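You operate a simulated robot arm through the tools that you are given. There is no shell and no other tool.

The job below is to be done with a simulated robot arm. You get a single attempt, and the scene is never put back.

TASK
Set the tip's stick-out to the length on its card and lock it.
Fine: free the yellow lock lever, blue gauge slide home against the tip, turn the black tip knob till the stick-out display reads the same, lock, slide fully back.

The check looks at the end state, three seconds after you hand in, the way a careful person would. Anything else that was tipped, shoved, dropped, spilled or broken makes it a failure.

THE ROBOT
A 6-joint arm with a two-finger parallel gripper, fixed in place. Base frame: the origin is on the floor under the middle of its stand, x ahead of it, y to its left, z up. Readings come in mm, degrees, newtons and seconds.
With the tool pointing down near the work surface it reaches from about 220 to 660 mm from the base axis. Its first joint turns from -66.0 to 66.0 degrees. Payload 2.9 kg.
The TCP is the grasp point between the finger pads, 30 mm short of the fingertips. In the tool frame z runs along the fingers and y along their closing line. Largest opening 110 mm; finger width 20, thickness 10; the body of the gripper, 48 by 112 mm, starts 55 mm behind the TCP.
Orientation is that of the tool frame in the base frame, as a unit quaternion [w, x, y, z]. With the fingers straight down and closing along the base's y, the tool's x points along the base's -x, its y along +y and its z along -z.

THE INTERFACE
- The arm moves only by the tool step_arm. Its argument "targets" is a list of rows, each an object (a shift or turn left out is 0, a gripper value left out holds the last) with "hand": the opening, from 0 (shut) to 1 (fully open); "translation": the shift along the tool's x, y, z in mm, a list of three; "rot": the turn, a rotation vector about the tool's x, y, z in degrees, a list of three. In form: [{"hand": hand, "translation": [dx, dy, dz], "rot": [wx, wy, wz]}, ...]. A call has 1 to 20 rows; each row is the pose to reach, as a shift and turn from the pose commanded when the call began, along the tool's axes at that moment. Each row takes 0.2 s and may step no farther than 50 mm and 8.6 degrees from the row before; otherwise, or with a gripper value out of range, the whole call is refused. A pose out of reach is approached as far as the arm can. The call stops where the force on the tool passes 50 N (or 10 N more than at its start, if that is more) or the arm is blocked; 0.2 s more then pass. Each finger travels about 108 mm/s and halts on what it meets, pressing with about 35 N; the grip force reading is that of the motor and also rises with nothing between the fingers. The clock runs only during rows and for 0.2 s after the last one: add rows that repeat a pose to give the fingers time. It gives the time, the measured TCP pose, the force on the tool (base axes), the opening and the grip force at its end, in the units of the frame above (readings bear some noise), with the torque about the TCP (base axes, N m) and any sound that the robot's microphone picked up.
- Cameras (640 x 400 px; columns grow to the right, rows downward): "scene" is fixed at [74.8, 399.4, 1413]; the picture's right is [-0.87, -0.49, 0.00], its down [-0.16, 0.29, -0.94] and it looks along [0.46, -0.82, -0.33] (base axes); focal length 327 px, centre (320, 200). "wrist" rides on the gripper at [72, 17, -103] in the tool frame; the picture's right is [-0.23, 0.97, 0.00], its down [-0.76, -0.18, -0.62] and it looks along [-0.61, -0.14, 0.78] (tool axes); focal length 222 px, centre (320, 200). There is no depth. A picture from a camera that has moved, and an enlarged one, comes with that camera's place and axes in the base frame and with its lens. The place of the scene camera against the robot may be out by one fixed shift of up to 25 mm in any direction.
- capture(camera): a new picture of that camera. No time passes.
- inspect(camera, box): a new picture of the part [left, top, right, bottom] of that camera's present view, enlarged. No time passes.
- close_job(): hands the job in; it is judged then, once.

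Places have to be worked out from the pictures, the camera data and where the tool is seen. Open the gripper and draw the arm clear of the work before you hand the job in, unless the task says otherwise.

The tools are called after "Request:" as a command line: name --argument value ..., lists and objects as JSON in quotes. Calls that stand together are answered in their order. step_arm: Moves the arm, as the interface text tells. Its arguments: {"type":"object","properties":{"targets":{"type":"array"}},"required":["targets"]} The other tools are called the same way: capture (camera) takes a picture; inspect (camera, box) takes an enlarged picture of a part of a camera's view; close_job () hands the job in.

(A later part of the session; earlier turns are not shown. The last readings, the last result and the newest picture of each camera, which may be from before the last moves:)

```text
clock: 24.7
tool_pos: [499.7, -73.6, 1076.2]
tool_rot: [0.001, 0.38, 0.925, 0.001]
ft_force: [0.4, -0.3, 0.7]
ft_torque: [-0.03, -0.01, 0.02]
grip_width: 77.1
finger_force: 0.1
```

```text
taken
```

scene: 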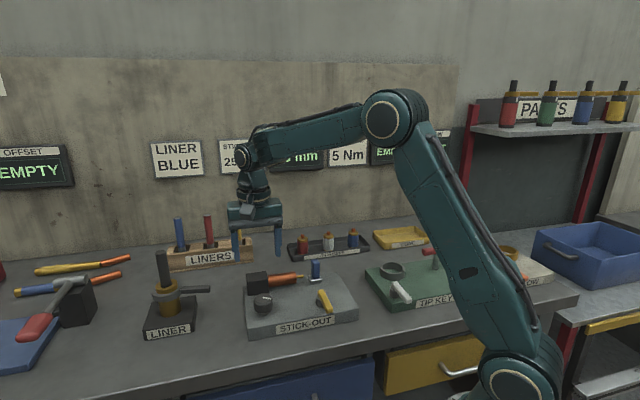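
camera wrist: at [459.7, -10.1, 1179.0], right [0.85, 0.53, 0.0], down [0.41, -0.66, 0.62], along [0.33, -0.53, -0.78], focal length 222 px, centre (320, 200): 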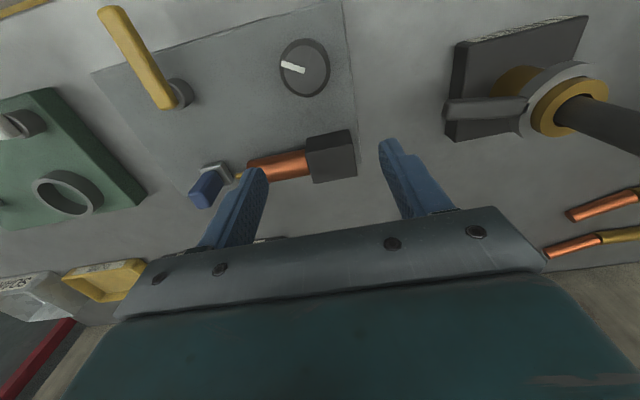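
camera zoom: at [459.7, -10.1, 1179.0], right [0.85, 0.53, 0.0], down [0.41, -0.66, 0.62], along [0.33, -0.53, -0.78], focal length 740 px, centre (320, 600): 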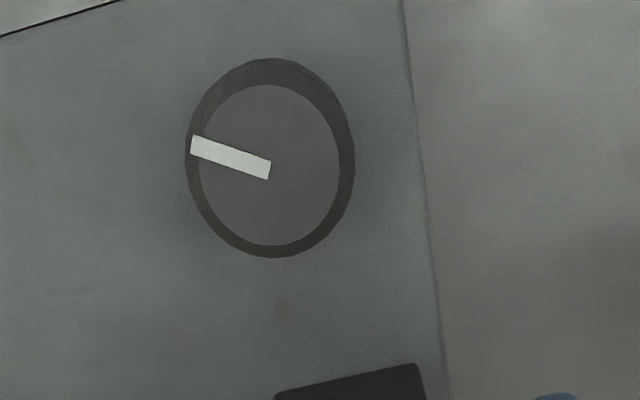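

The knob appears centred near (e1 299, e2 358.5) with its top around z 970, diameter ~42 mm. Moving directly above it and partway down for a verification view (tips at about z 1005).

Request:
step_arm --targets '[{"hand": 0.7, "translation": [24, -1.2, 0]}, {"hand": 0.7, "translation": [46.9, -2.3, 0]}, {"hand": 0.7, "translation": [46.9, -2.3, 40]}, {"hand": 0.7, "translation": [46.9, -2.3, 40]}]'

Request:
capture --camera "wrist"

Request:
inspect --camera "wrist" --box '[220, 70, 420, 220]'

Request:
capture --camera "scene"

```text
clock: 25.7
tool_pos: [465.2, -41.9, 1036.2]
tool_rot: [0.002, 0.38, 0.925, 0.002]
ft_force: [1.1, 0.4, 0.2]
ft_torque: [0.02, -0.02, 0.0]
grip_width: 76.7
finger_force: 0.1
```

```text
taken
camera wrist: at [425.0, 20.5, 1138.0], right [0.85, 0.53, 0.0], down [0.41, -0.66, 0.62], along [0.33, -0.53, -0.78], focal length 222 px, centre (320, 200)
```

wrist: 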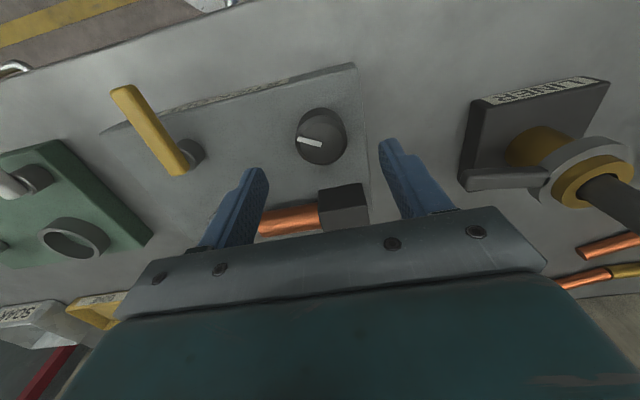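

```text
2.67 times, centred on (320, 145) of wrist
camera zoom: at [425.0, 20.5, 1138.0], right [0.85, 0.53, 0.0], down [0.41, -0.66, 0.62], along [0.33, -0.53, -0.78], focal length 592 px, centre (320, 347)
```

zoom: 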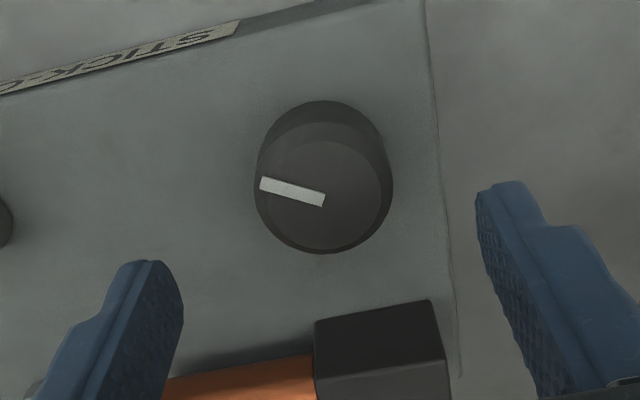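

```text
taken
```

scene: 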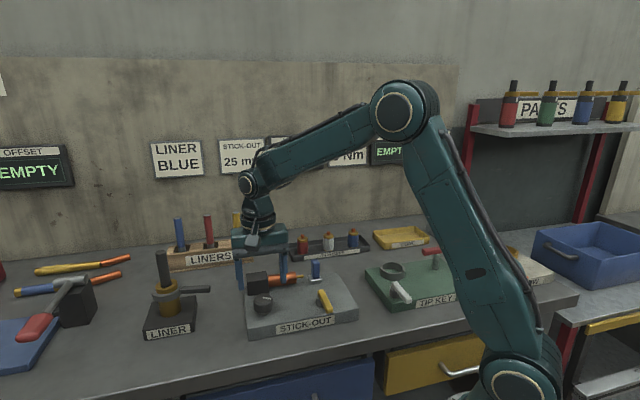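

The mark's inner end and top outline put the knob at e1≈299, e2≈359.5, almost under the TCP. Descending to put tips near z 948 with the fingers straddling the knob, still open.

Request:
step_arm --targets '[{"hand": 0.7, "translation": [-1, 0, 25]}, {"hand": 0.7, "translation": [-1, 0, 45]}, {"hand": 0.7, "translation": [-1, 0, 58]}, {"hand": 0.7, "translation": [-1, 0, 58]}]'

Request:
capture --camera "wrist"

Request:
inspect --camera "wrist" --box '[220, 90, 420, 240]'

Request:
capture --camera "scene"

```text
clock: 26.7
tool_pos: [465.4, -42.8, 977.7]
tool_rot: [0.001, 0.38, 0.925, 0.001]
ft_force: [-0.3, -0.1, -0.6]
ft_torque: [0.02, 0.03, 0.04]
grip_width: 77.2
finger_force: 0.0
```

```text
taken
camera wrist: at [424.6, 20.3, 1080.2], right [0.85, 0.53, 0.0], down [0.41, -0.66, 0.62], along [0.33, -0.53, -0.78], focal length 222 px, centre (320, 200)
```

wrist: 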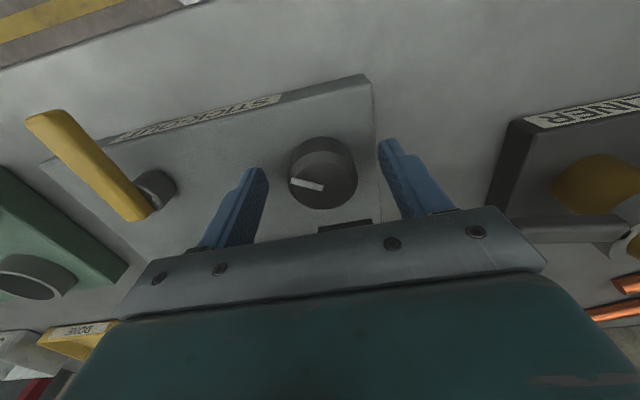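

```text
2.67 times, centred on (320, 165) of wrist
camera zoom: at [424.6, 20.3, 1080.2], right [0.85, 0.53, 0.0], down [0.41, -0.66, 0.62], along [0.33, -0.53, -0.78], focal length 592 px, centre (320, 293)
```

zoom: 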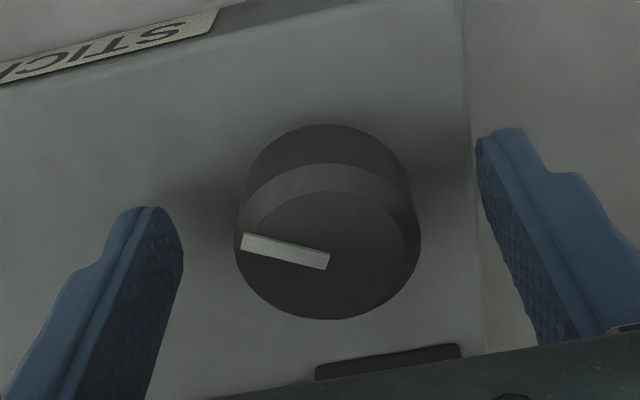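

```text
taken
```

scene: 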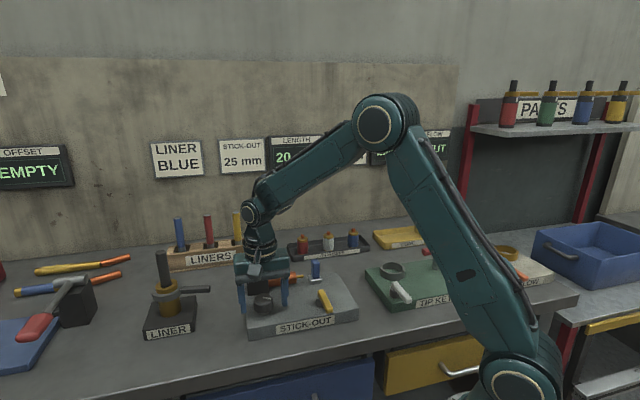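

Fingers straddle the knob, centred within a millimetre (knob axis ≈ (299, 359), top ≈ z 976), and the digits "20" of the display are visible past the arm. Closing on the knob.

Request:
step_arm --targets '[{"hand": 0.45, "translation": [0, 0, 0]}, {"hand": 0.25, "translation": [0, 0, 0]}, {"hand": 0.25, "translation": [0, 0, 0]}]'

Request:
inspect --camera "wrist" --box '[220, 90, 420, 240]'

Request:
inspect --camera "scene" --box '[210, 120, 370, 200]'

```text
clock: 27.5
tool_pos: [465.8, -42.5, 978.7]
tool_rot: [0.002, 0.38, 0.925, 0.002]
ft_force: [10.7, 9.8, -7.4]
ft_torque: [-0.43, -0.29, 0.0]
grip_width: 41.5
finger_force: 45.1
```

```text
2.67 times, centred on (320, 165) of wrist
camera zoom: at [425.3, 21.2, 1080.3], right [0.85, 0.53, 0.01], down [0.41, -0.66, 0.62], along [0.34, -0.53, -0.78], focal length 592 px, centre (320, 293)
```

zoom: 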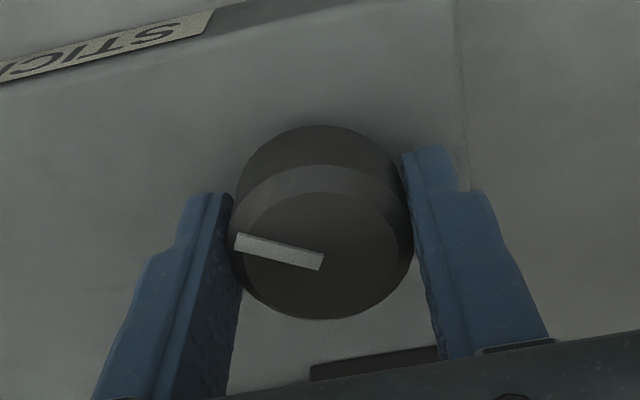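

```text
4.00 times, centred on (290, 160) of scene
camera zoom: at [75.2, 399.7, 1412.8], right [-0.87, -0.49, 0.0], down [-0.16, 0.29, -0.94], along [0.46, -0.82, -0.33], focal length 1310 px, centre (440, 360)
```

zoom: 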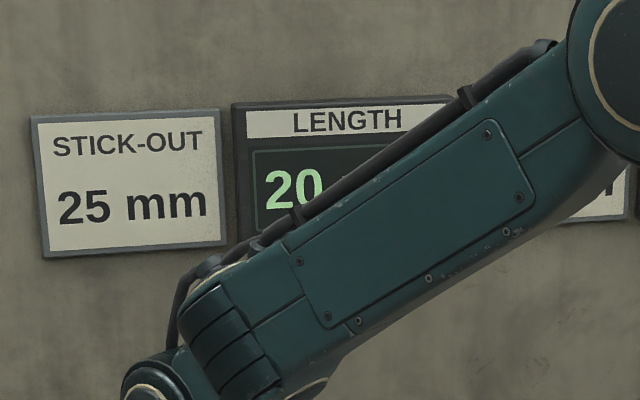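

Knob gripped (41.5 mm), with a ~14 N side load that I'll relieve with a 1.5 mm shift. Trial twist of −16° about the tool axis to see which way the reading goes.

Request:
step_arm --targets '[{"hand": 0.25, "translation": [0, 1.5, 0], "rot": [0, 0, 0]}, {"hand": 0.25, "translation": [0, 1.5, 0], "rot": [0, 0, -5]}, {"hand": 0.25, "translation": [0, 1.5, 0], "rot": [0, 0, -10]}, {"hand": 0.25, "translation": [0, 1.5, 0], "rot": [0, 0, -16]}, {"hand": 0.25, "translation": [0, 1.5, 0], "rot": [0, 0, -16]}]'

Request:
inspect --camera "wrist" --box '[220, 90, 420, 240]'

Request:
inspect --camera "scene" --box '[210, 120, 370, 200]'

```text
clock: 28.7
tool_pos: [466.3, -42.3, 976.5]
tool_rot: [0.0, 0.249, 0.969, 0.0]
ft_force: [-2.1, -2.7, -4.9]
ft_torque: [-0.2, -0.34, 0.02]
grip_width: 41.4
finger_force: 45.0
```

```text
2.67 times, centred on (320, 165) of wrist
camera zoom: at [410.0, 8.0, 1080.5], right [0.67, 0.74, 0.0], down [0.58, -0.52, 0.62], along [0.46, -0.42, -0.78], focal length 592 px, centre (320, 293)
```

zoom: 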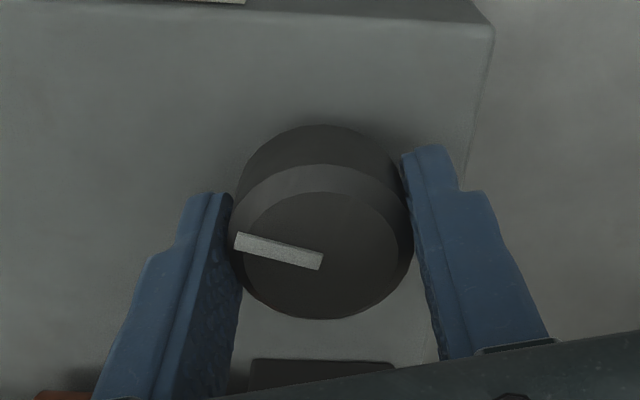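

```text
4.00 times, centred on (290, 160) of scene
camera zoom: at [74.9, 399.3, 1413.0], right [-0.87, -0.49, 0.0], down [-0.16, 0.29, -0.94], along [0.46, -0.82, -0.33], focal length 1310 px, centre (440, 360)
```

zoom: 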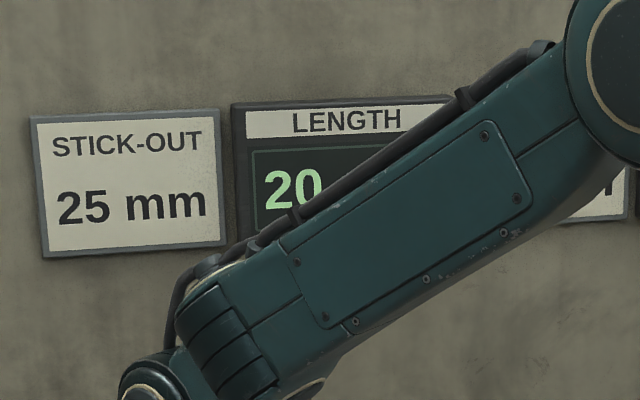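

The knob turns with the gripper at negligible torque; the display still shows 20 after 16°. Turning another 32° the same way.

Request:
step_arm --targets '[{"hand": 0.25, "rot": [0, 0, -8]}, {"hand": 0.25, "rot": [0, 0, -16]}, {"hand": 0.25, "rot": [0, 0, -24]}, {"hand": 0.25, "rot": [0, 0, -32]}, {"hand": 0.25, "rot": [0, 0, -32]}]'

Request:
inspect --camera "wrist" --box '[220, 90, 420, 240]'

Request:
inspect --camera "scene" --box '[210, 120, 370, 200]'

```text
clock: 29.9
tool_pos: [466.4, -43.1, 977.9]
tool_rot: [0.0, -0.028, 1.0, 0.0]
ft_force: [-7.2, -14.5, -7.7]
ft_torque: [-0.27, 0.28, -0.03]
grip_width: 41.4
finger_force: 45.1
```

```text
2.67 times, centred on (320, 165) of wrist
camera zoom: at [392.1, -29.3, 1080.5], right [0.17, 0.99, 0.0], down [0.77, -0.13, 0.62], along [0.61, -0.11, -0.78], focal length 592 px, centre (320, 293)
```

zoom: 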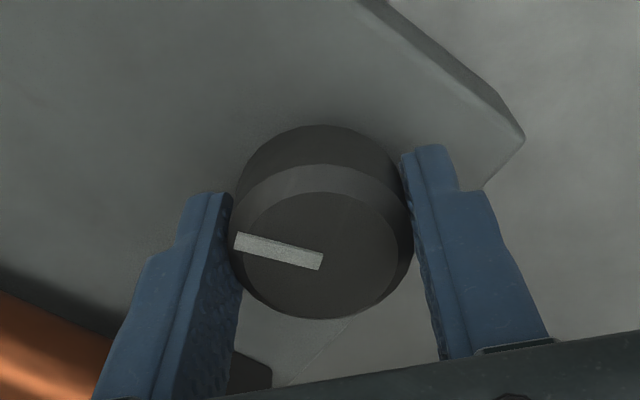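

```text
4.00 times, centred on (290, 160) of scene
camera zoom: at [74.8, 398.9, 1413.1], right [-0.87, -0.49, 0.0], down [-0.16, 0.29, -0.94], along [0.46, -0.82, -0.33], focal length 1310 px, centre (440, 360)
```

zoom: 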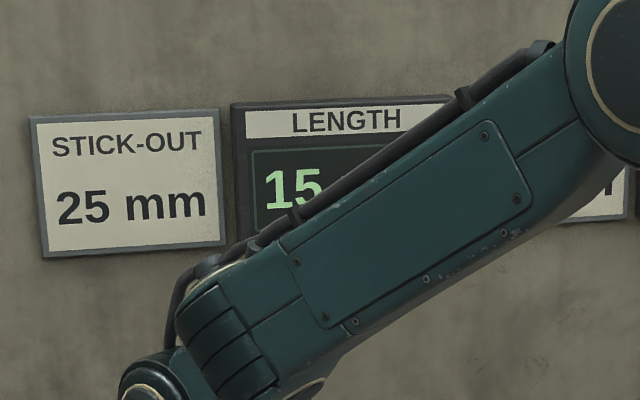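

The reading went to 15 — so this direction retracts, and the display seems to step in 5 mm. Turning the opposite way; first +16° to map where the 15→20 transition lies.

Request:
step_arm --targets '[{"hand": 0.25, "rot": [0, 0, 5]}, {"hand": 0.25, "rot": [0, 0, 11]}, {"hand": 0.25, "rot": [0, 0, 16]}, {"hand": 0.25, "rot": [0, 0, 16]}]'

Request:
inspect --camera "scene" --box '[210, 120, 370, 200]'

```text
clock: 30.9
tool_pos: [466.0, -42.0, 977.5]
tool_rot: [0.0, 0.112, 0.994, 0.0]
ft_force: [-10.5, -18.3, -8.3]
ft_torque: [-0.09, 0.75, -0.03]
grip_width: 41.3
finger_force: 44.8
```

```text
4.00 times, centred on (290, 160) of scene
camera zoom: at [74.7, 398.9, 1413.1], right [-0.87, -0.49, 0.0], down [-0.16, 0.29, -0.94], along [0.46, -0.82, -0.33], focal length 1310 px, centre (440, 360)
```

zoom: 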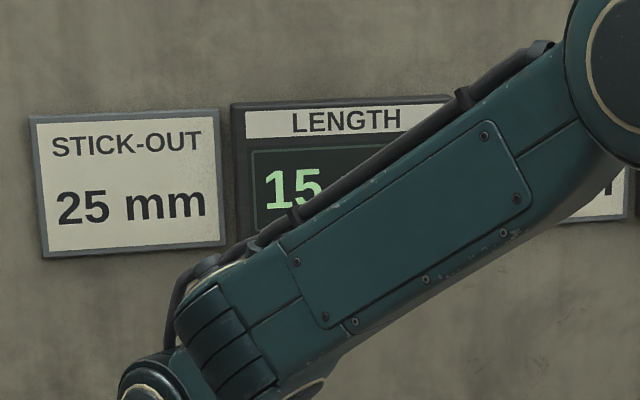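

At −32° it's still 15, so the step boundary lies between −32° and −16° (roughly 45–60° per 5 mm). Side loads suggest the knob axis is ~4 mm further back (e2≈363). I'll release, re-centre, and wind the wrist back −56° to have plenty of travel for the increasing direction.

Request:
step_arm --targets '[{"hand": 0.6, "translation": [0, 0, 0], "rot": [0, 0, 0]}, {"hand": 0.6, "translation": [0, 0, 0], "rot": [0, 0, 0]}, {"hand": 0.6, "translation": [-3.1, -2.4, 0], "rot": [0, 0, -8]}, {"hand": 0.6, "translation": [-3.1, -2.4, 0], "rot": [0, 0, -16]}, {"hand": 0.6, "translation": [-3.1, -2.4, 0], "rot": [0, 0, -24]}, {"hand": 0.6, "translation": [-3.1, -2.4, 0], "rot": [0, 0, -32]}, {"hand": 0.6, "translation": [-3.1, -2.4, 0], "rot": [0, 0, -40]}, {"hand": 0.6, "translation": [-3.1, -2.4, 0], "rot": [0, 0, -48]}, {"hand": 0.6, "translation": [-3.1, -2.4, 0], "rot": [0, 0, -56]}, {"hand": 0.6, "translation": [-3.1, -2.4, 0], "rot": [0, 0, -56]}]'

Request:
capture --camera "wrist"

Request:
inspect --camera "wrist" --box '[220, 90, 420, 240]'

Request:
capture --camera "scene"

```text
clock: 33.1
tool_pos: [469.9, -44.9, 977.3]
tool_rot: [0.002, -0.37, 0.929, 0.0]
ft_force: [-1.0, 0.4, 0.1]
ft_torque: [0.03, 0.01, 0.0]
grip_width: 66.0
finger_force: 0.0
```

```text
taken
camera wrist: at [403.8, -81.7, 1080.4], right [-0.5, 0.86, 0.0], down [0.67, 0.39, 0.63], along [0.54, 0.31, -0.78], focal length 222 px, centre (320, 200)
```

wrist: 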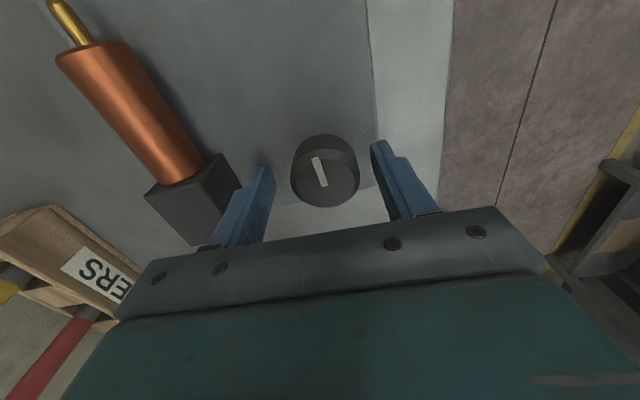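

```text
2.67 times, centred on (320, 165) of wrist
camera zoom: at [403.8, -81.7, 1080.4], right [-0.5, 0.86, 0.0], down [0.67, 0.39, 0.63], along [0.54, 0.31, -0.78], focal length 592 px, centre (320, 293)
```

zoom: 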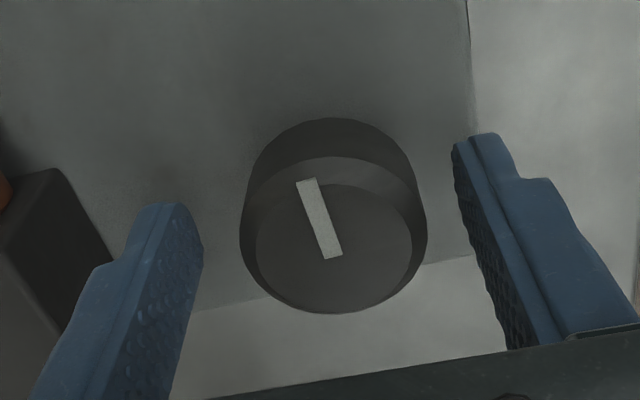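

```text
taken
```

scene: 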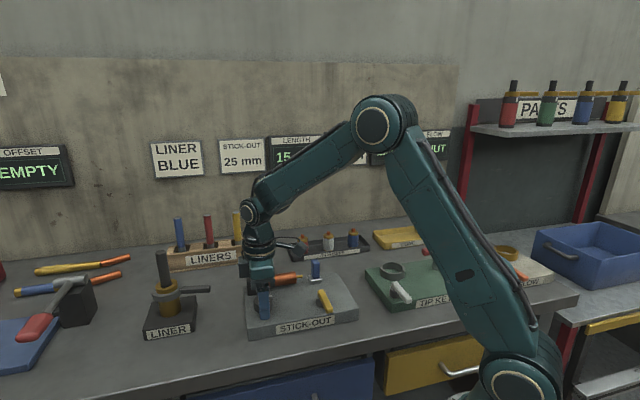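

Knob stayed at the 15 setting on release. From this side the knob axis appears ~2.5 mm toward the front of my TCP, so I shift +2.3 mm in tool y, grip, and turn +32° (back to the original angle).

Request:
step_arm --targets '[{"hand": 0.6, "translation": [0.5, 2.3, 0]}, {"hand": 0.25, "translation": [0.5, 2.3, 0]}, {"hand": 0.25, "translation": [0.5, 2.3, 0]}, {"hand": 0.25, "translation": [0.5, 2.3, 0], "rot": [0, 0, 8]}, {"hand": 0.25, "translation": [0.5, 2.3, 0], "rot": [0, 0, 16]}, {"hand": 0.25, "translation": [0.5, 2.3, 0], "rot": [0, 0, 24]}, {"hand": 0.25, "translation": [0.5, 2.3, 0], "rot": [0, 0, 32]}, {"hand": 0.25, "translation": [0.5, 2.3, 0], "rot": [0, 0, 32]}]'

Request:
inspect --camera "wrist" --box '[220, 90, 420, 240]'

Request:
inspect --camera "scene" --box '[210, 120, 370, 200]'

```text
clock: 34.9
tool_pos: [465.3, -43.3, 977.4]
tool_rot: [0.0, -0.098, 0.995, 0.001]
ft_force: [-13.2, 11.0, -2.2]
ft_torque: [-0.39, -1.04, -0.01]
grip_width: 41.1
finger_force: 45.4
```

```text
2.67 times, centred on (320, 165) of wrist
camera zoom: at [391.3, -39.8, 1080.4], right [0.03, 1.0, 0.0], down [0.78, -0.03, 0.62], along [0.62, -0.02, -0.78], focal length 592 px, centre (320, 293)
```

zoom: 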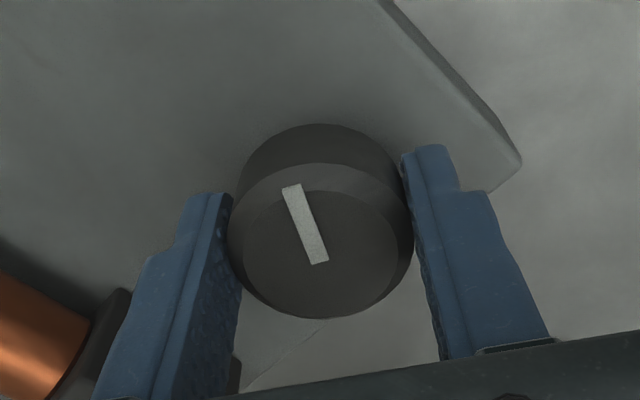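

```text
4.00 times, centred on (290, 160) of scene
camera zoom: at [74.4, 399.7, 1412.9], right [-0.87, -0.49, 0.0], down [-0.16, 0.29, -0.94], along [0.46, -0.82, -0.33], focal length 1310 px, centre (440, 360)
```

zoom: 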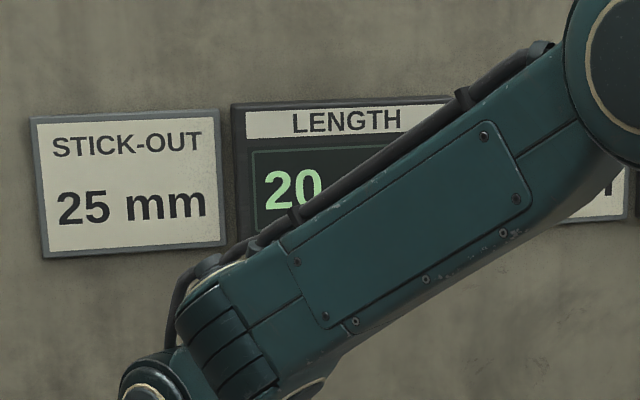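

Back at the starting angle and 20 mm, confirming + increases. Continuing +20° with a small shift to ease the ~17 N side load, then reading again.

Request:
step_arm --targets '[{"hand": 0.25, "translation": [0.8, 1.0, 0], "rot": [0, 0, 4]}, {"hand": 0.25, "translation": [0.8, 1.0, 0], "rot": [0, 0, 10]}, {"hand": 0.25, "translation": [0.8, 1.0, 0], "rot": [0, 0, 16]}, {"hand": 0.25, "translation": [0.8, 1.0, 0], "rot": [0, 0, 20]}, {"hand": 0.25, "translation": [0.8, 1.0, 0], "rot": [0, 0, 20]}]'

Request:
inspect --camera "scene" --box '[210, 120, 370, 200]'

```text
clock: 36.1
tool_pos: [466.6, -42.4, 977.4]
tool_rot: [0.002, 0.077, 0.997, 0.0]
ft_force: [-1.0, 4.9, -13.8]
ft_torque: [-0.8, 0.16, 0.0]
grip_width: 41.7
finger_force: 45.1
```

```text
4.00 times, centred on (290, 160) of scene
camera zoom: at [75.0, 399.5, 1412.9], right [-0.87, -0.49, 0.0], down [-0.16, 0.29, -0.94], along [0.46, -0.82, -0.33], focal length 1310 px, centre (440, 360)
```

zoom: 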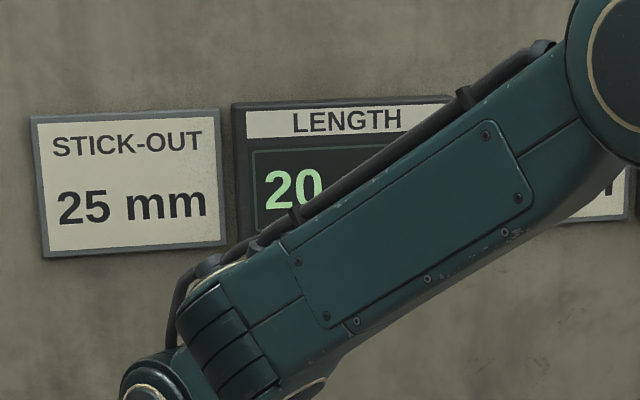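

Still 20 at +20°. Turning another +8°.

Request:
step_arm --targets '[{"hand": 0.25, "rot": [0, 0, 4]}, {"hand": 0.25, "rot": [0, 0, 8]}, {"hand": 0.25, "rot": [0, 0, 8]}]'

Request:
inspect --camera "scene" --box '[210, 120, 370, 200]'

Request:
inspect --camera "wrist" --box '[220, 90, 420, 240]'

```text
clock: 36.9
tool_pos: [465.8, -42.1, 977.5]
tool_rot: [0.0, 0.145, 0.989, 0.0]
ft_force: [1.5, 5.7, -18.4]
ft_torque: [-0.96, -0.49, -0.02]
grip_width: 41.6
finger_force: 44.6
```

```text
4.00 times, centred on (290, 160) of scene
camera zoom: at [75.1, 399.6, 1412.9], right [-0.87, -0.49, 0.0], down [-0.16, 0.29, -0.94], along [0.46, -0.82, -0.33], focal length 1310 px, centre (440, 360)
```

zoom: 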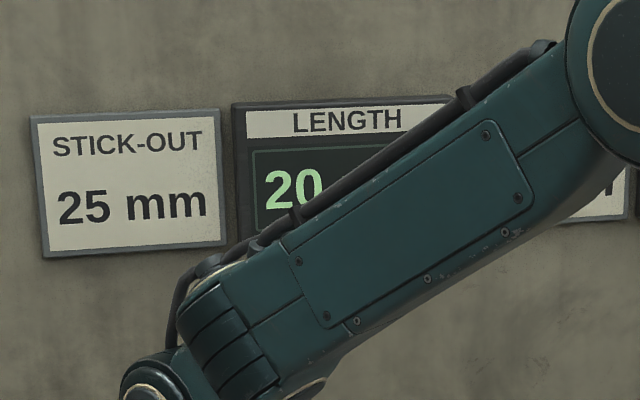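

```text
2.67 times, centred on (320, 165) of wrist
camera zoom: at [400.9, -4.9, 1080.4], right [0.5, 0.87, 0.0], down [0.68, -0.39, 0.62], along [0.54, -0.31, -0.78], focal length 592 px, centre (320, 293)
```

zoom: 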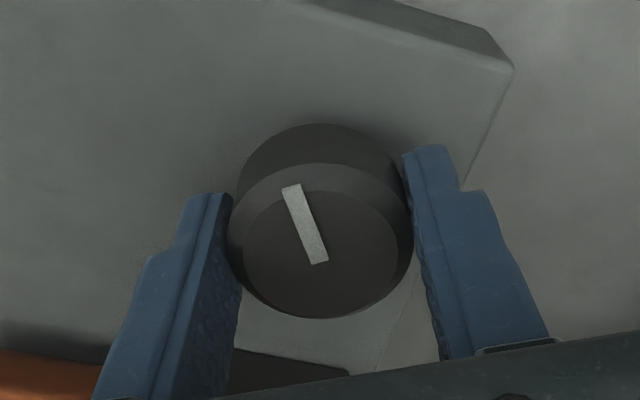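

Still 20 at +28°. Another +6°.

Request:
step_arm --targets '[{"hand": 0.25, "rot": [0, 0, 3]}, {"hand": 0.25, "rot": [0, 0, 6]}, {"hand": 0.25, "rot": [0, 0, 6]}]'

Request:
inspect --camera "scene" --box '[210, 120, 370, 200]'

```text
clock: 37.7
tool_pos: [466.4, -42.1, 977.8]
tool_rot: [0.001, 0.196, 0.981, 0.0]
ft_force: [2.3, 7.1, -17.4]
ft_torque: [-0.85, -0.45, -0.01]
grip_width: 41.5
finger_force: 45.4
```

```text
4.00 times, centred on (290, 160) of scene
camera zoom: at [75.1, 399.6, 1412.9], right [-0.87, -0.49, 0.0], down [-0.16, 0.29, -0.94], along [0.46, -0.82, -0.33], focal length 1310 px, centre (440, 360)
```

zoom: 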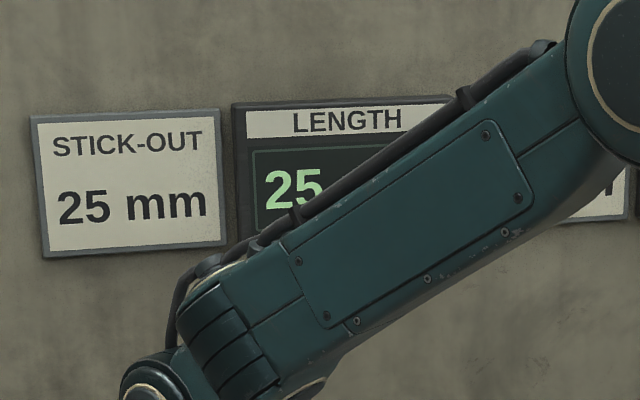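

The reading switched to 25 between +28° and +34° — consistent with ~60° per 5 mm and 25 centred near +60°. Turning +26° more toward the middle of its band.

Request:
step_arm --targets '[{"hand": 0.25, "rot": [0, 0, 6.5]}, {"hand": 0.25, "rot": [0, 0, 13]}, {"hand": 0.25, "rot": [0, 0, 19.5]}, {"hand": 0.25, "rot": [0, 0, 26]}, {"hand": 0.25, "rot": [0, 0, 26]}]'

Request:
inspect --camera "scene" --box '[210, 120, 370, 200]'

Request:
inspect --camera "wrist" --box '[220, 90, 420, 240]'

```text
clock: 38.9
tool_pos: [466.3, -42.1, 976.5]
tool_rot: [0.001, 0.413, 0.911, 0.001]
ft_force: [4.6, 7.0, -14.7]
ft_torque: [-0.95, 0.06, 0.02]
grip_width: 41.7
finger_force: 45.0
```

```text
4.00 times, centred on (290, 160) of scene
camera zoom: at [75.2, 399.6, 1412.9], right [-0.87, -0.49, 0.0], down [-0.16, 0.29, -0.94], along [0.46, -0.82, -0.33], focal length 1310 px, centre (440, 360)
```

zoom: 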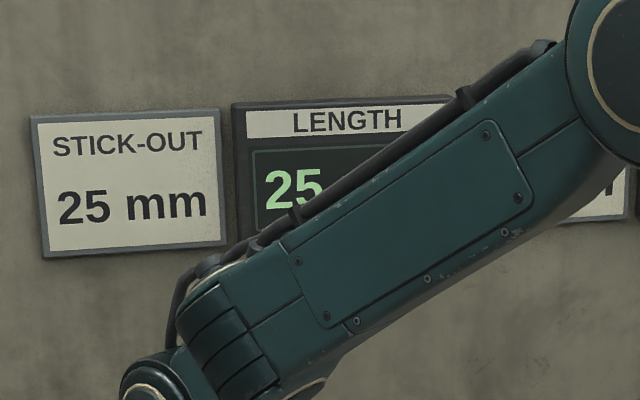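

```text
2.67 times, centred on (320, 165) of wrist
camera zoom: at [430.6, 23.8, 1080.5], right [0.88, 0.47, 0.0], down [0.37, -0.69, 0.62], along [0.3, -0.55, -0.78], focal length 592 px, centre (320, 293)
```

zoom: 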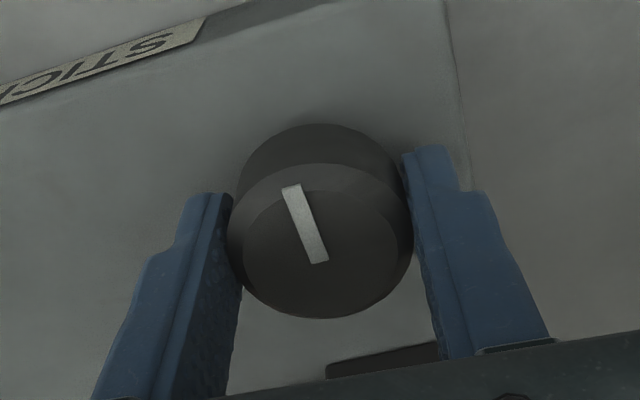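

Reading 25 at about +60°. To be sure I end in the middle of the band, I'll find its upper edge: +24° more.

Request:
step_arm --targets '[{"hand": 0.25, "rot": [0, 0, 6]}, {"hand": 0.25, "rot": [0, 0, 12]}, {"hand": 0.25, "rot": [0, 0, 18]}, {"hand": 0.25, "rot": [0, 0, 24]}, {"hand": 0.25, "rot": [0, 0, 24]}]'

Request:
inspect --camera "scene" --box '[210, 120, 370, 200]'

```text
clock: 40.1
tool_pos: [465.5, -42.7, 976.8]
tool_rot: [0.001, 0.593, 0.805, 0.0]
ft_force: [9.6, 5.5, -18.4]
ft_torque: [-0.77, 0.3, 0.02]
grip_width: 41.6
finger_force: 45.1
```

```text
4.00 times, centred on (290, 160) of scene
camera zoom: at [75.3, 399.5, 1412.9], right [-0.87, -0.49, 0.0], down [-0.16, 0.29, -0.94], along [0.46, -0.82, -0.33], focal length 1310 px, centre (440, 360)
```

zoom: 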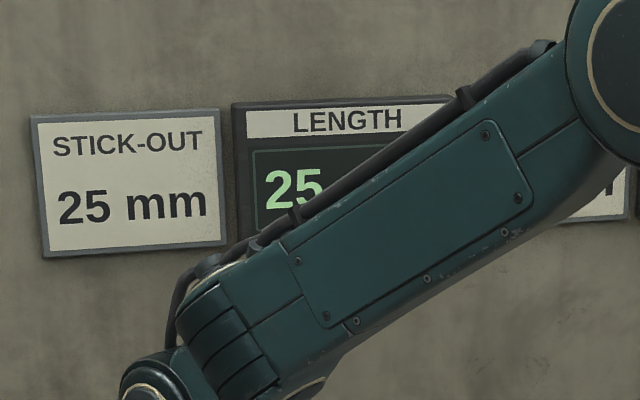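

Still 25 at +84°. Another +9° to find the upper edge.

Request:
step_arm --targets '[{"hand": 0.25, "rot": [0, 0, 4.5]}, {"hand": 0.25, "rot": [0, 0, 9]}, {"hand": 0.25, "rot": [0, 0, 9]}]'

Request:
inspect --camera "scene" --box '[210, 120, 370, 200]'

```text
clock: 40.9
tool_pos: [467.1, -42.9, 977.1]
tool_rot: [0.001, 0.655, 0.756, 0.001]
ft_force: [9.4, 6.9, -14.5]
ft_torque: [-0.57, 0.66, 0.0]
grip_width: 41.6
finger_force: 44.4
```

```text
4.00 times, centred on (290, 160) of scene
camera zoom: at [75.3, 399.5, 1412.9], right [-0.87, -0.49, 0.0], down [-0.16, 0.29, -0.94], along [0.46, -0.82, -0.33], focal length 1310 px, centre (440, 360)
```

zoom: 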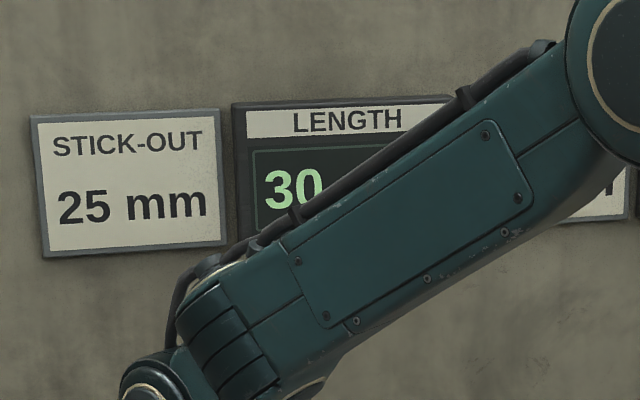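

30 appears at +93°, so the 25 band spans ≈31°–88°, centred at ~+60°. Turning back −33° to the centre.

Request:
step_arm --targets '[{"hand": 0.25, "rot": [0, 0, -7]}, {"hand": 0.25, "rot": [0, 0, -14]}, {"hand": 0.25, "rot": [0, 0, -21]}, {"hand": 0.25, "rot": [0, 0, -28]}, {"hand": 0.25, "rot": [0, 0, -33]}, {"hand": 0.25, "rot": [0, 0, -33]}]'

Request:
inspect --camera "scene" --box '[210, 120, 370, 200]'

Request:
inspect --camera "wrist" --box '[220, 90, 420, 240]'

```text
clock: 42.3
tool_pos: [465.6, -42.0, 977.7]
tool_rot: [0.001, 0.411, 0.911, 0.001]
ft_force: [10.1, 4.4, -13.7]
ft_torque: [0.01, 1.05, -0.01]
grip_width: 41.4
finger_force: 44.9
```

```text
4.00 times, centred on (290, 160) of scene
camera zoom: at [75.4, 399.5, 1412.9], right [-0.87, -0.49, 0.0], down [-0.16, 0.29, -0.94], along [0.46, -0.82, -0.33], focal length 1310 px, centre (440, 360)
```

zoom: 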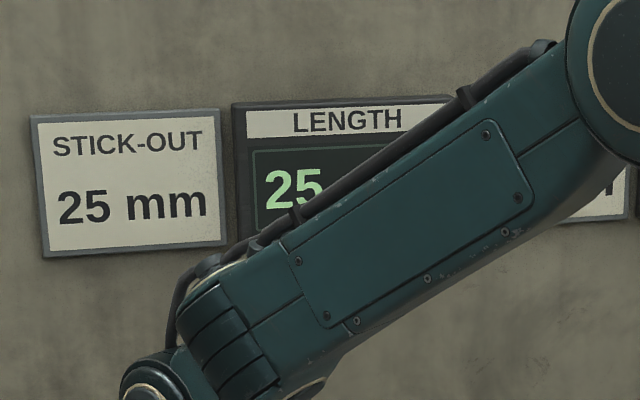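

```text
2.67 times, centred on (320, 165) of wrist
camera zoom: at [430.4, 23.7, 1080.6], right [0.88, 0.47, 0.0], down [0.37, -0.69, 0.62], along [0.3, -0.55, -0.78], focal length 592 px, centre (320, 293)
```

zoom: 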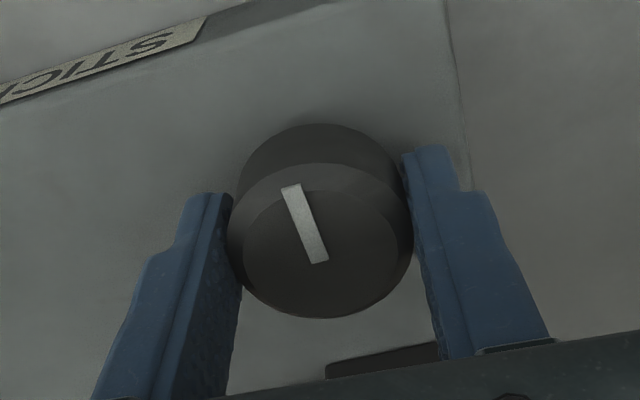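

Knob is at the centre of the 25 band. Releasing straight open, letting it settle, then lifting off and squaring the wrist to the plate.

Request:
step_arm --targets '[{"hand": 0.5, "translation": [0, 0, 0]}, {"hand": 0.7, "translation": [0, 0, 0]}, {"hand": 0.7, "translation": [0, 0, 0]}, {"hand": 0.7, "translation": [0, 0, -40]}, {"hand": 0.7, "translation": [0, 0, -80], "rot": [0, 0, -3.6]}, {"hand": 0.7, "translation": [0, 0, -80], "rot": [0, 0, -3.6]}]'

Request:
capture --camera "wrist"

Request:
capture --camera "scene"

```text
clock: 43.7
tool_pos: [466.0, -42.5, 1058.7]
tool_rot: [0.002, 0.384, 0.923, 0.001]
ft_force: [-0.1, -0.5, -0.2]
ft_torque: [0.0, -0.01, -0.04]
grip_width: 76.9
finger_force: 0.0
```

```text
taken
camera wrist: at [426.2, 21.6, 1161.0], right [0.85, 0.53, 0.0], down [0.41, -0.67, 0.62], along [0.33, -0.53, -0.78], focal length 222 px, centre (320, 200)
```

wrist: 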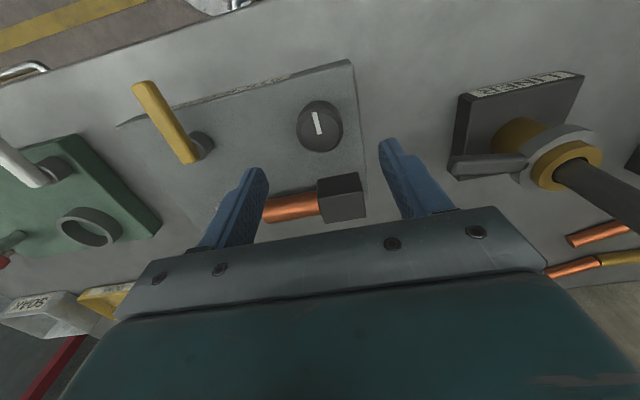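

```text
taken
```

scene: 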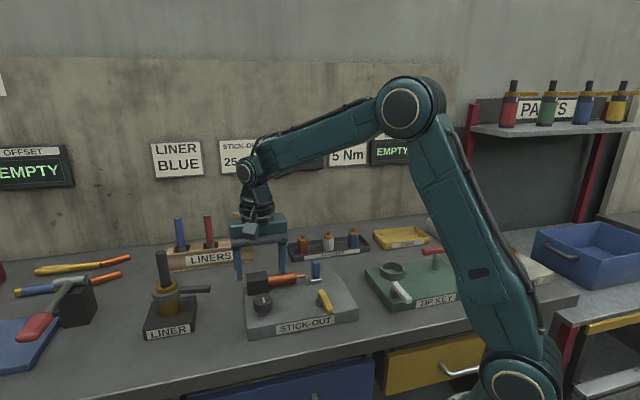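

Released; knob mark is at its new angle. Now moving with closed fingers to the +e1 side of the lever's free end (it points to the front) to swing it back to locked.

Request:
step_arm --targets '[{"hand": 0.4, "translation": [17, -32, 0]}, {"hand": 0.1, "translation": [34, -65, 0]}, {"hand": 0, "translation": [51.6, -97.5, 0]}, {"hand": 0, "translation": [51.6, -97.5, 0]}, {"hand": 0, "translation": [51.6, -97.5, 0]}]'

Request:
capture --camera "wrist"

Request:
inspect --camera "wrist" --box '[220, 40, 420, 190]'

Request:
inspect --camera "scene" --box '[200, 110, 380, 200]'

```text
clock: 44.9
tool_pos: [362.3, -73.5, 1057.8]
tool_rot: [0.002, 0.383, 0.924, 0.001]
ft_force: [1.0, 0.3, -0.6]
ft_torque: [0.01, 0.0, -0.02]
grip_width: 0.3
finger_force: 35.6
```

```text
taken
camera wrist: at [321.4, -10.6, 1160.5], right [0.85, 0.53, 0.0], down [0.41, -0.67, 0.62], along [0.33, -0.53, -0.78], focal length 222 px, centre (320, 200)
```

wrist: 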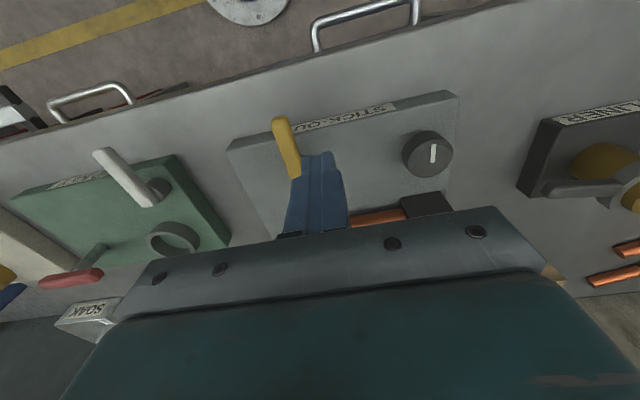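

```text
2.67 times, centred on (320, 115) of wrist
camera zoom: at [321.4, -10.6, 1160.5], right [0.85, 0.53, 0.0], down [0.41, -0.67, 0.62], along [0.33, -0.53, -0.78], focal length 592 px, centre (320, 427)
```

zoom: 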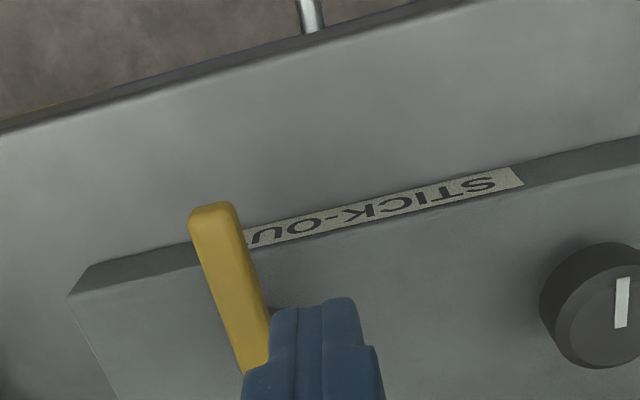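

```text
3.56 times, centred on (290, 155) of scene
camera zoom: at [74.8, 399.4, 1413.0], right [-0.87, -0.49, 0.0], down [-0.16, 0.29, -0.94], along [0.46, -0.82, -0.33], focal length 1164 px, centre (427, 360)
```

zoom: 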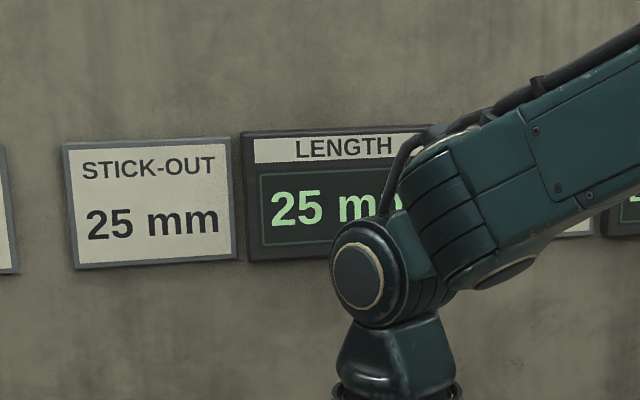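

Display shows "25 mm", matching the card. Descending beside the lever's free end and pushing it back along its arc (first half).

Request:
step_arm --targets '[{"hand": 0, "translation": [3, 0, 35]}, {"hand": 0, "translation": [5, 0, 60]}, {"hand": 0, "translation": [5, 0, 79]}, {"hand": 0, "translation": [5.1, -8, 79]}, {"hand": 0, "translation": [5.1, -16.2, 79]}, {"hand": 0, "translation": [5.6, -20, 79]}, {"hand": 0, "translation": [5.9, -23.6, 79]}, {"hand": 0, "translation": [5.6, -27.3, 79]}, {"hand": 0, "translation": [5.3, -31.1, 79]}, {"hand": 0, "translation": [4.4, -34.7, 79]}, {"hand": 0, "translation": [3.5, -38.3, 79]}]'

Request:
inspect --camera "wrist" --box '[200, 30, 440, 200]'

Request:
inspect --camera "scene" --box '[230, 225, 400, 345]'

```text
clock: 47.3
tool_pos: [331.8, -99.1, 977.7]
tool_rot: [0.001, 0.383, 0.924, 0.001]
ft_force: [1.5, 1.3, 0.0]
ft_torque: [0.01, 0.02, -0.01]
grip_width: 0.0
finger_force: 35.0
```

```text
2.35 times, centred on (320, 115) of wrist
camera zoom: at [291.0, -35.6, 1081.2], right [0.85, 0.53, 0.0], down [0.41, -0.67, 0.62], along [0.33, -0.53, -0.78], focal length 523 px, centre (320, 400)
```

zoom: 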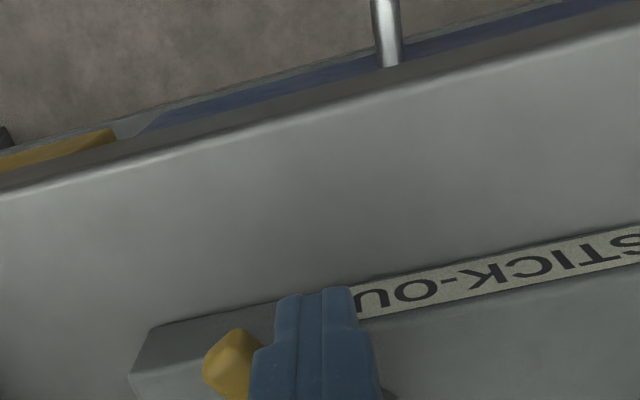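

```text
3.33 times, centred on (315, 285) of scene
camera zoom: at [74.8, 399.4, 1412.9], right [-0.87, -0.49, 0.0], down [-0.16, 0.29, -0.94], along [0.46, -0.82, -0.33], focal length 1091 px, centre (337, -83)
```

zoom: 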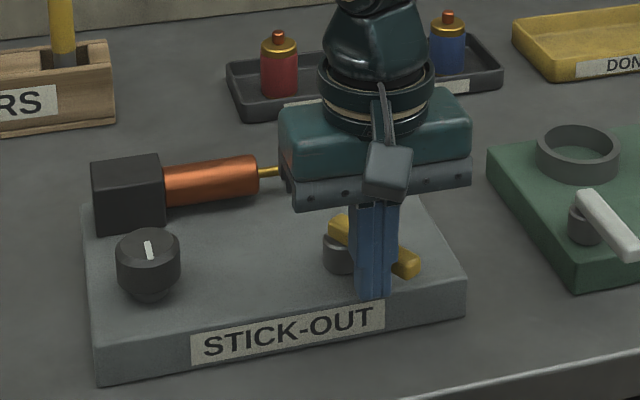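

The lever is swinging back freely. Continuing the arc to the locked position, with a slight overpress to seat it.

Request:
step_arm --targets '[{"hand": 0, "translation": [-1.5, -3.5, 0]}, {"hand": 0, "translation": [-3.1, -6.8, 0]}, {"hand": 0, "translation": [-5.1, -10, 0]}, {"hand": 0, "translation": [-7.3, -13, 0]}, {"hand": 0, "translation": [-9.8, -15.8, 0]}, {"hand": 0, "translation": [-12.5, -18.3, 0]}, {"hand": 0, "translation": [-15.4, -20.6, 0]}, {"hand": 0, "translation": [-18.5, -22.7, 0]}, {"hand": 0, "translation": [-21.8, -24.4, 0]}, {"hand": 0, "translation": [-25.2, -25.9, 0]}, {"hand": 0, "translation": [-28.7, -27, 0]}, {"hand": 0, "translation": [-32.4, -27.9, 0]}, {"hand": 0, "translation": [-34.5, -27.9, 0]}]'

Request:
inspect --camera "wrist" --box '[200, 50, 440, 220]'

Request:
inspect --camera "scene" --box '[230, 225, 400, 345]'

```text
clock: 50.1
tool_pos: [334.8, -142.3, 978.0]
tool_rot: [-0.001, 0.383, 0.924, 0.001]
ft_force: [-6.3, 7.7, 4.3]
ft_torque: [-0.02, 0.06, -0.01]
grip_width: 0.3
finger_force: 34.5
```

```text
2.35 times, centred on (320, 135) of wrist
camera zoom: at [294.7, -79.0, 1081.1], right [0.85, 0.53, 0.0], down [0.41, -0.67, 0.62], along [0.33, -0.53, -0.78], focal length 523 px, centre (320, 353)
```

zoom: 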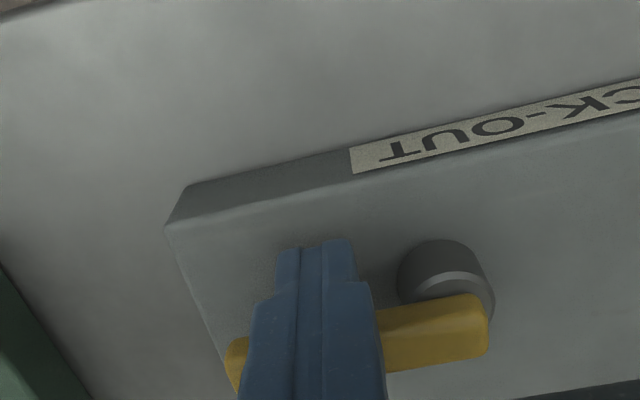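

```text
3.33 times, centred on (315, 285) of scene
camera zoom: at [74.6, 399.6, 1412.9], right [-0.87, -0.49, 0.0], down [-0.16, 0.29, -0.94], along [0.46, -0.82, -0.33], focal length 1091 px, centre (337, -83)
```

zoom: 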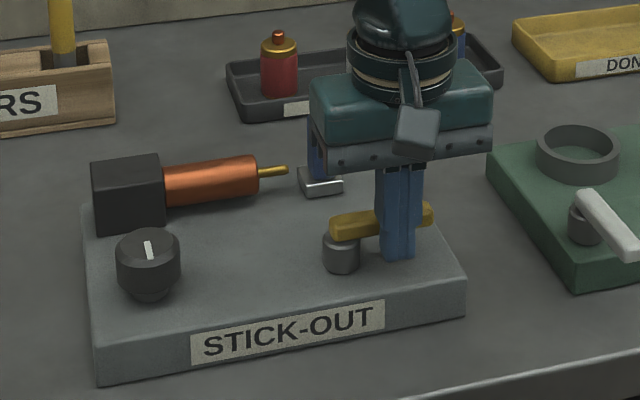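

Lever is back against the locked stop (10 N reaction at e2≈337, same as before). A slightly firmer press to seat it, then back off and lift.

Request:
step_arm --targets '[{"hand": 0, "translation": [-2, 0, 0]}, {"hand": 0, "translation": [-3.5, 0, 0]}, {"hand": 0, "translation": [-3.5, 0, 0]}, {"hand": 0, "translation": [4, 0, 0]}, {"hand": 0, "translation": [10, 0, 0]}, {"hand": 0, "translation": [12, 0, -40]}, {"hand": 0, "translation": [12, 0, -80]}, {"hand": 0, "translation": [12, 0, -80]}]'

Request:
capture --camera "wrist"

Request:
capture --camera "scene"

Request:
inspect --camera "scene" --box '[230, 225, 400, 345]'

```text
clock: 51.9
tool_pos: [326.6, -134.5, 1058.8]
tool_rot: [0.001, 0.383, 0.924, 0.002]
ft_force: [0.6, 0.7, -0.1]
ft_torque: [-0.01, -0.03, -0.02]
grip_width: 0.0
finger_force: 34.7
```

```text
taken
camera wrist: at [286.6, -71.3, 1161.3], right [0.85, 0.53, 0.0], down [0.41, -0.67, 0.62], along [0.33, -0.53, -0.78], focal length 222 px, centre (320, 200)
```

wrist: 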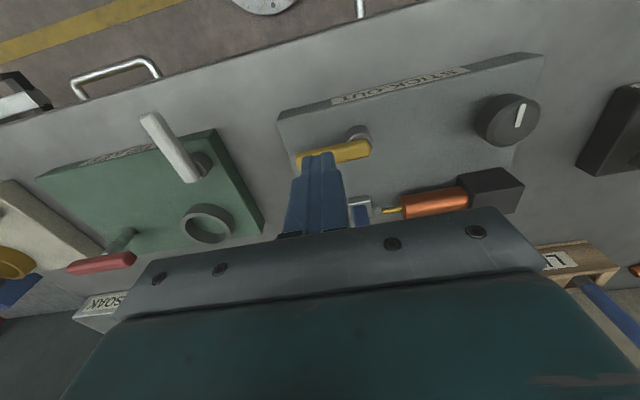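

```text
taken
```

scene: 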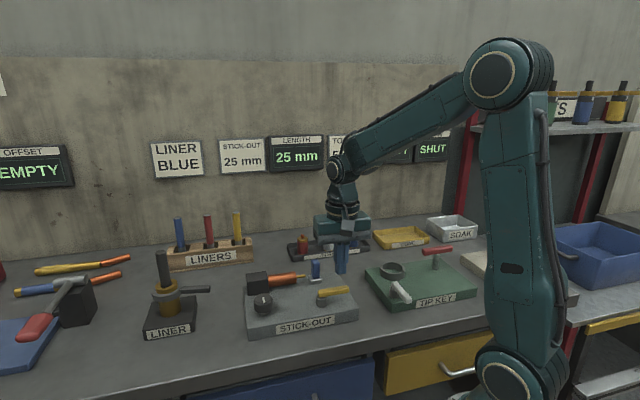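

```text
3.33 times, centred on (315, 285) of scene
camera zoom: at [74.8, 399.4, 1413.0], right [-0.87, -0.49, 0.0], down [-0.16, 0.29, -0.94], along [0.46, -0.82, -0.33], focal length 1091 px, centre (337, -83)
```

zoom: 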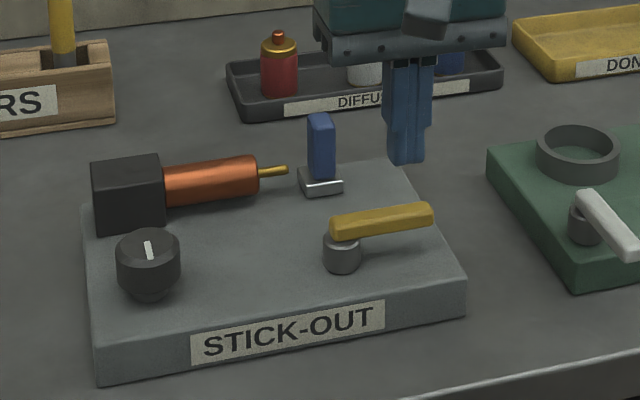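

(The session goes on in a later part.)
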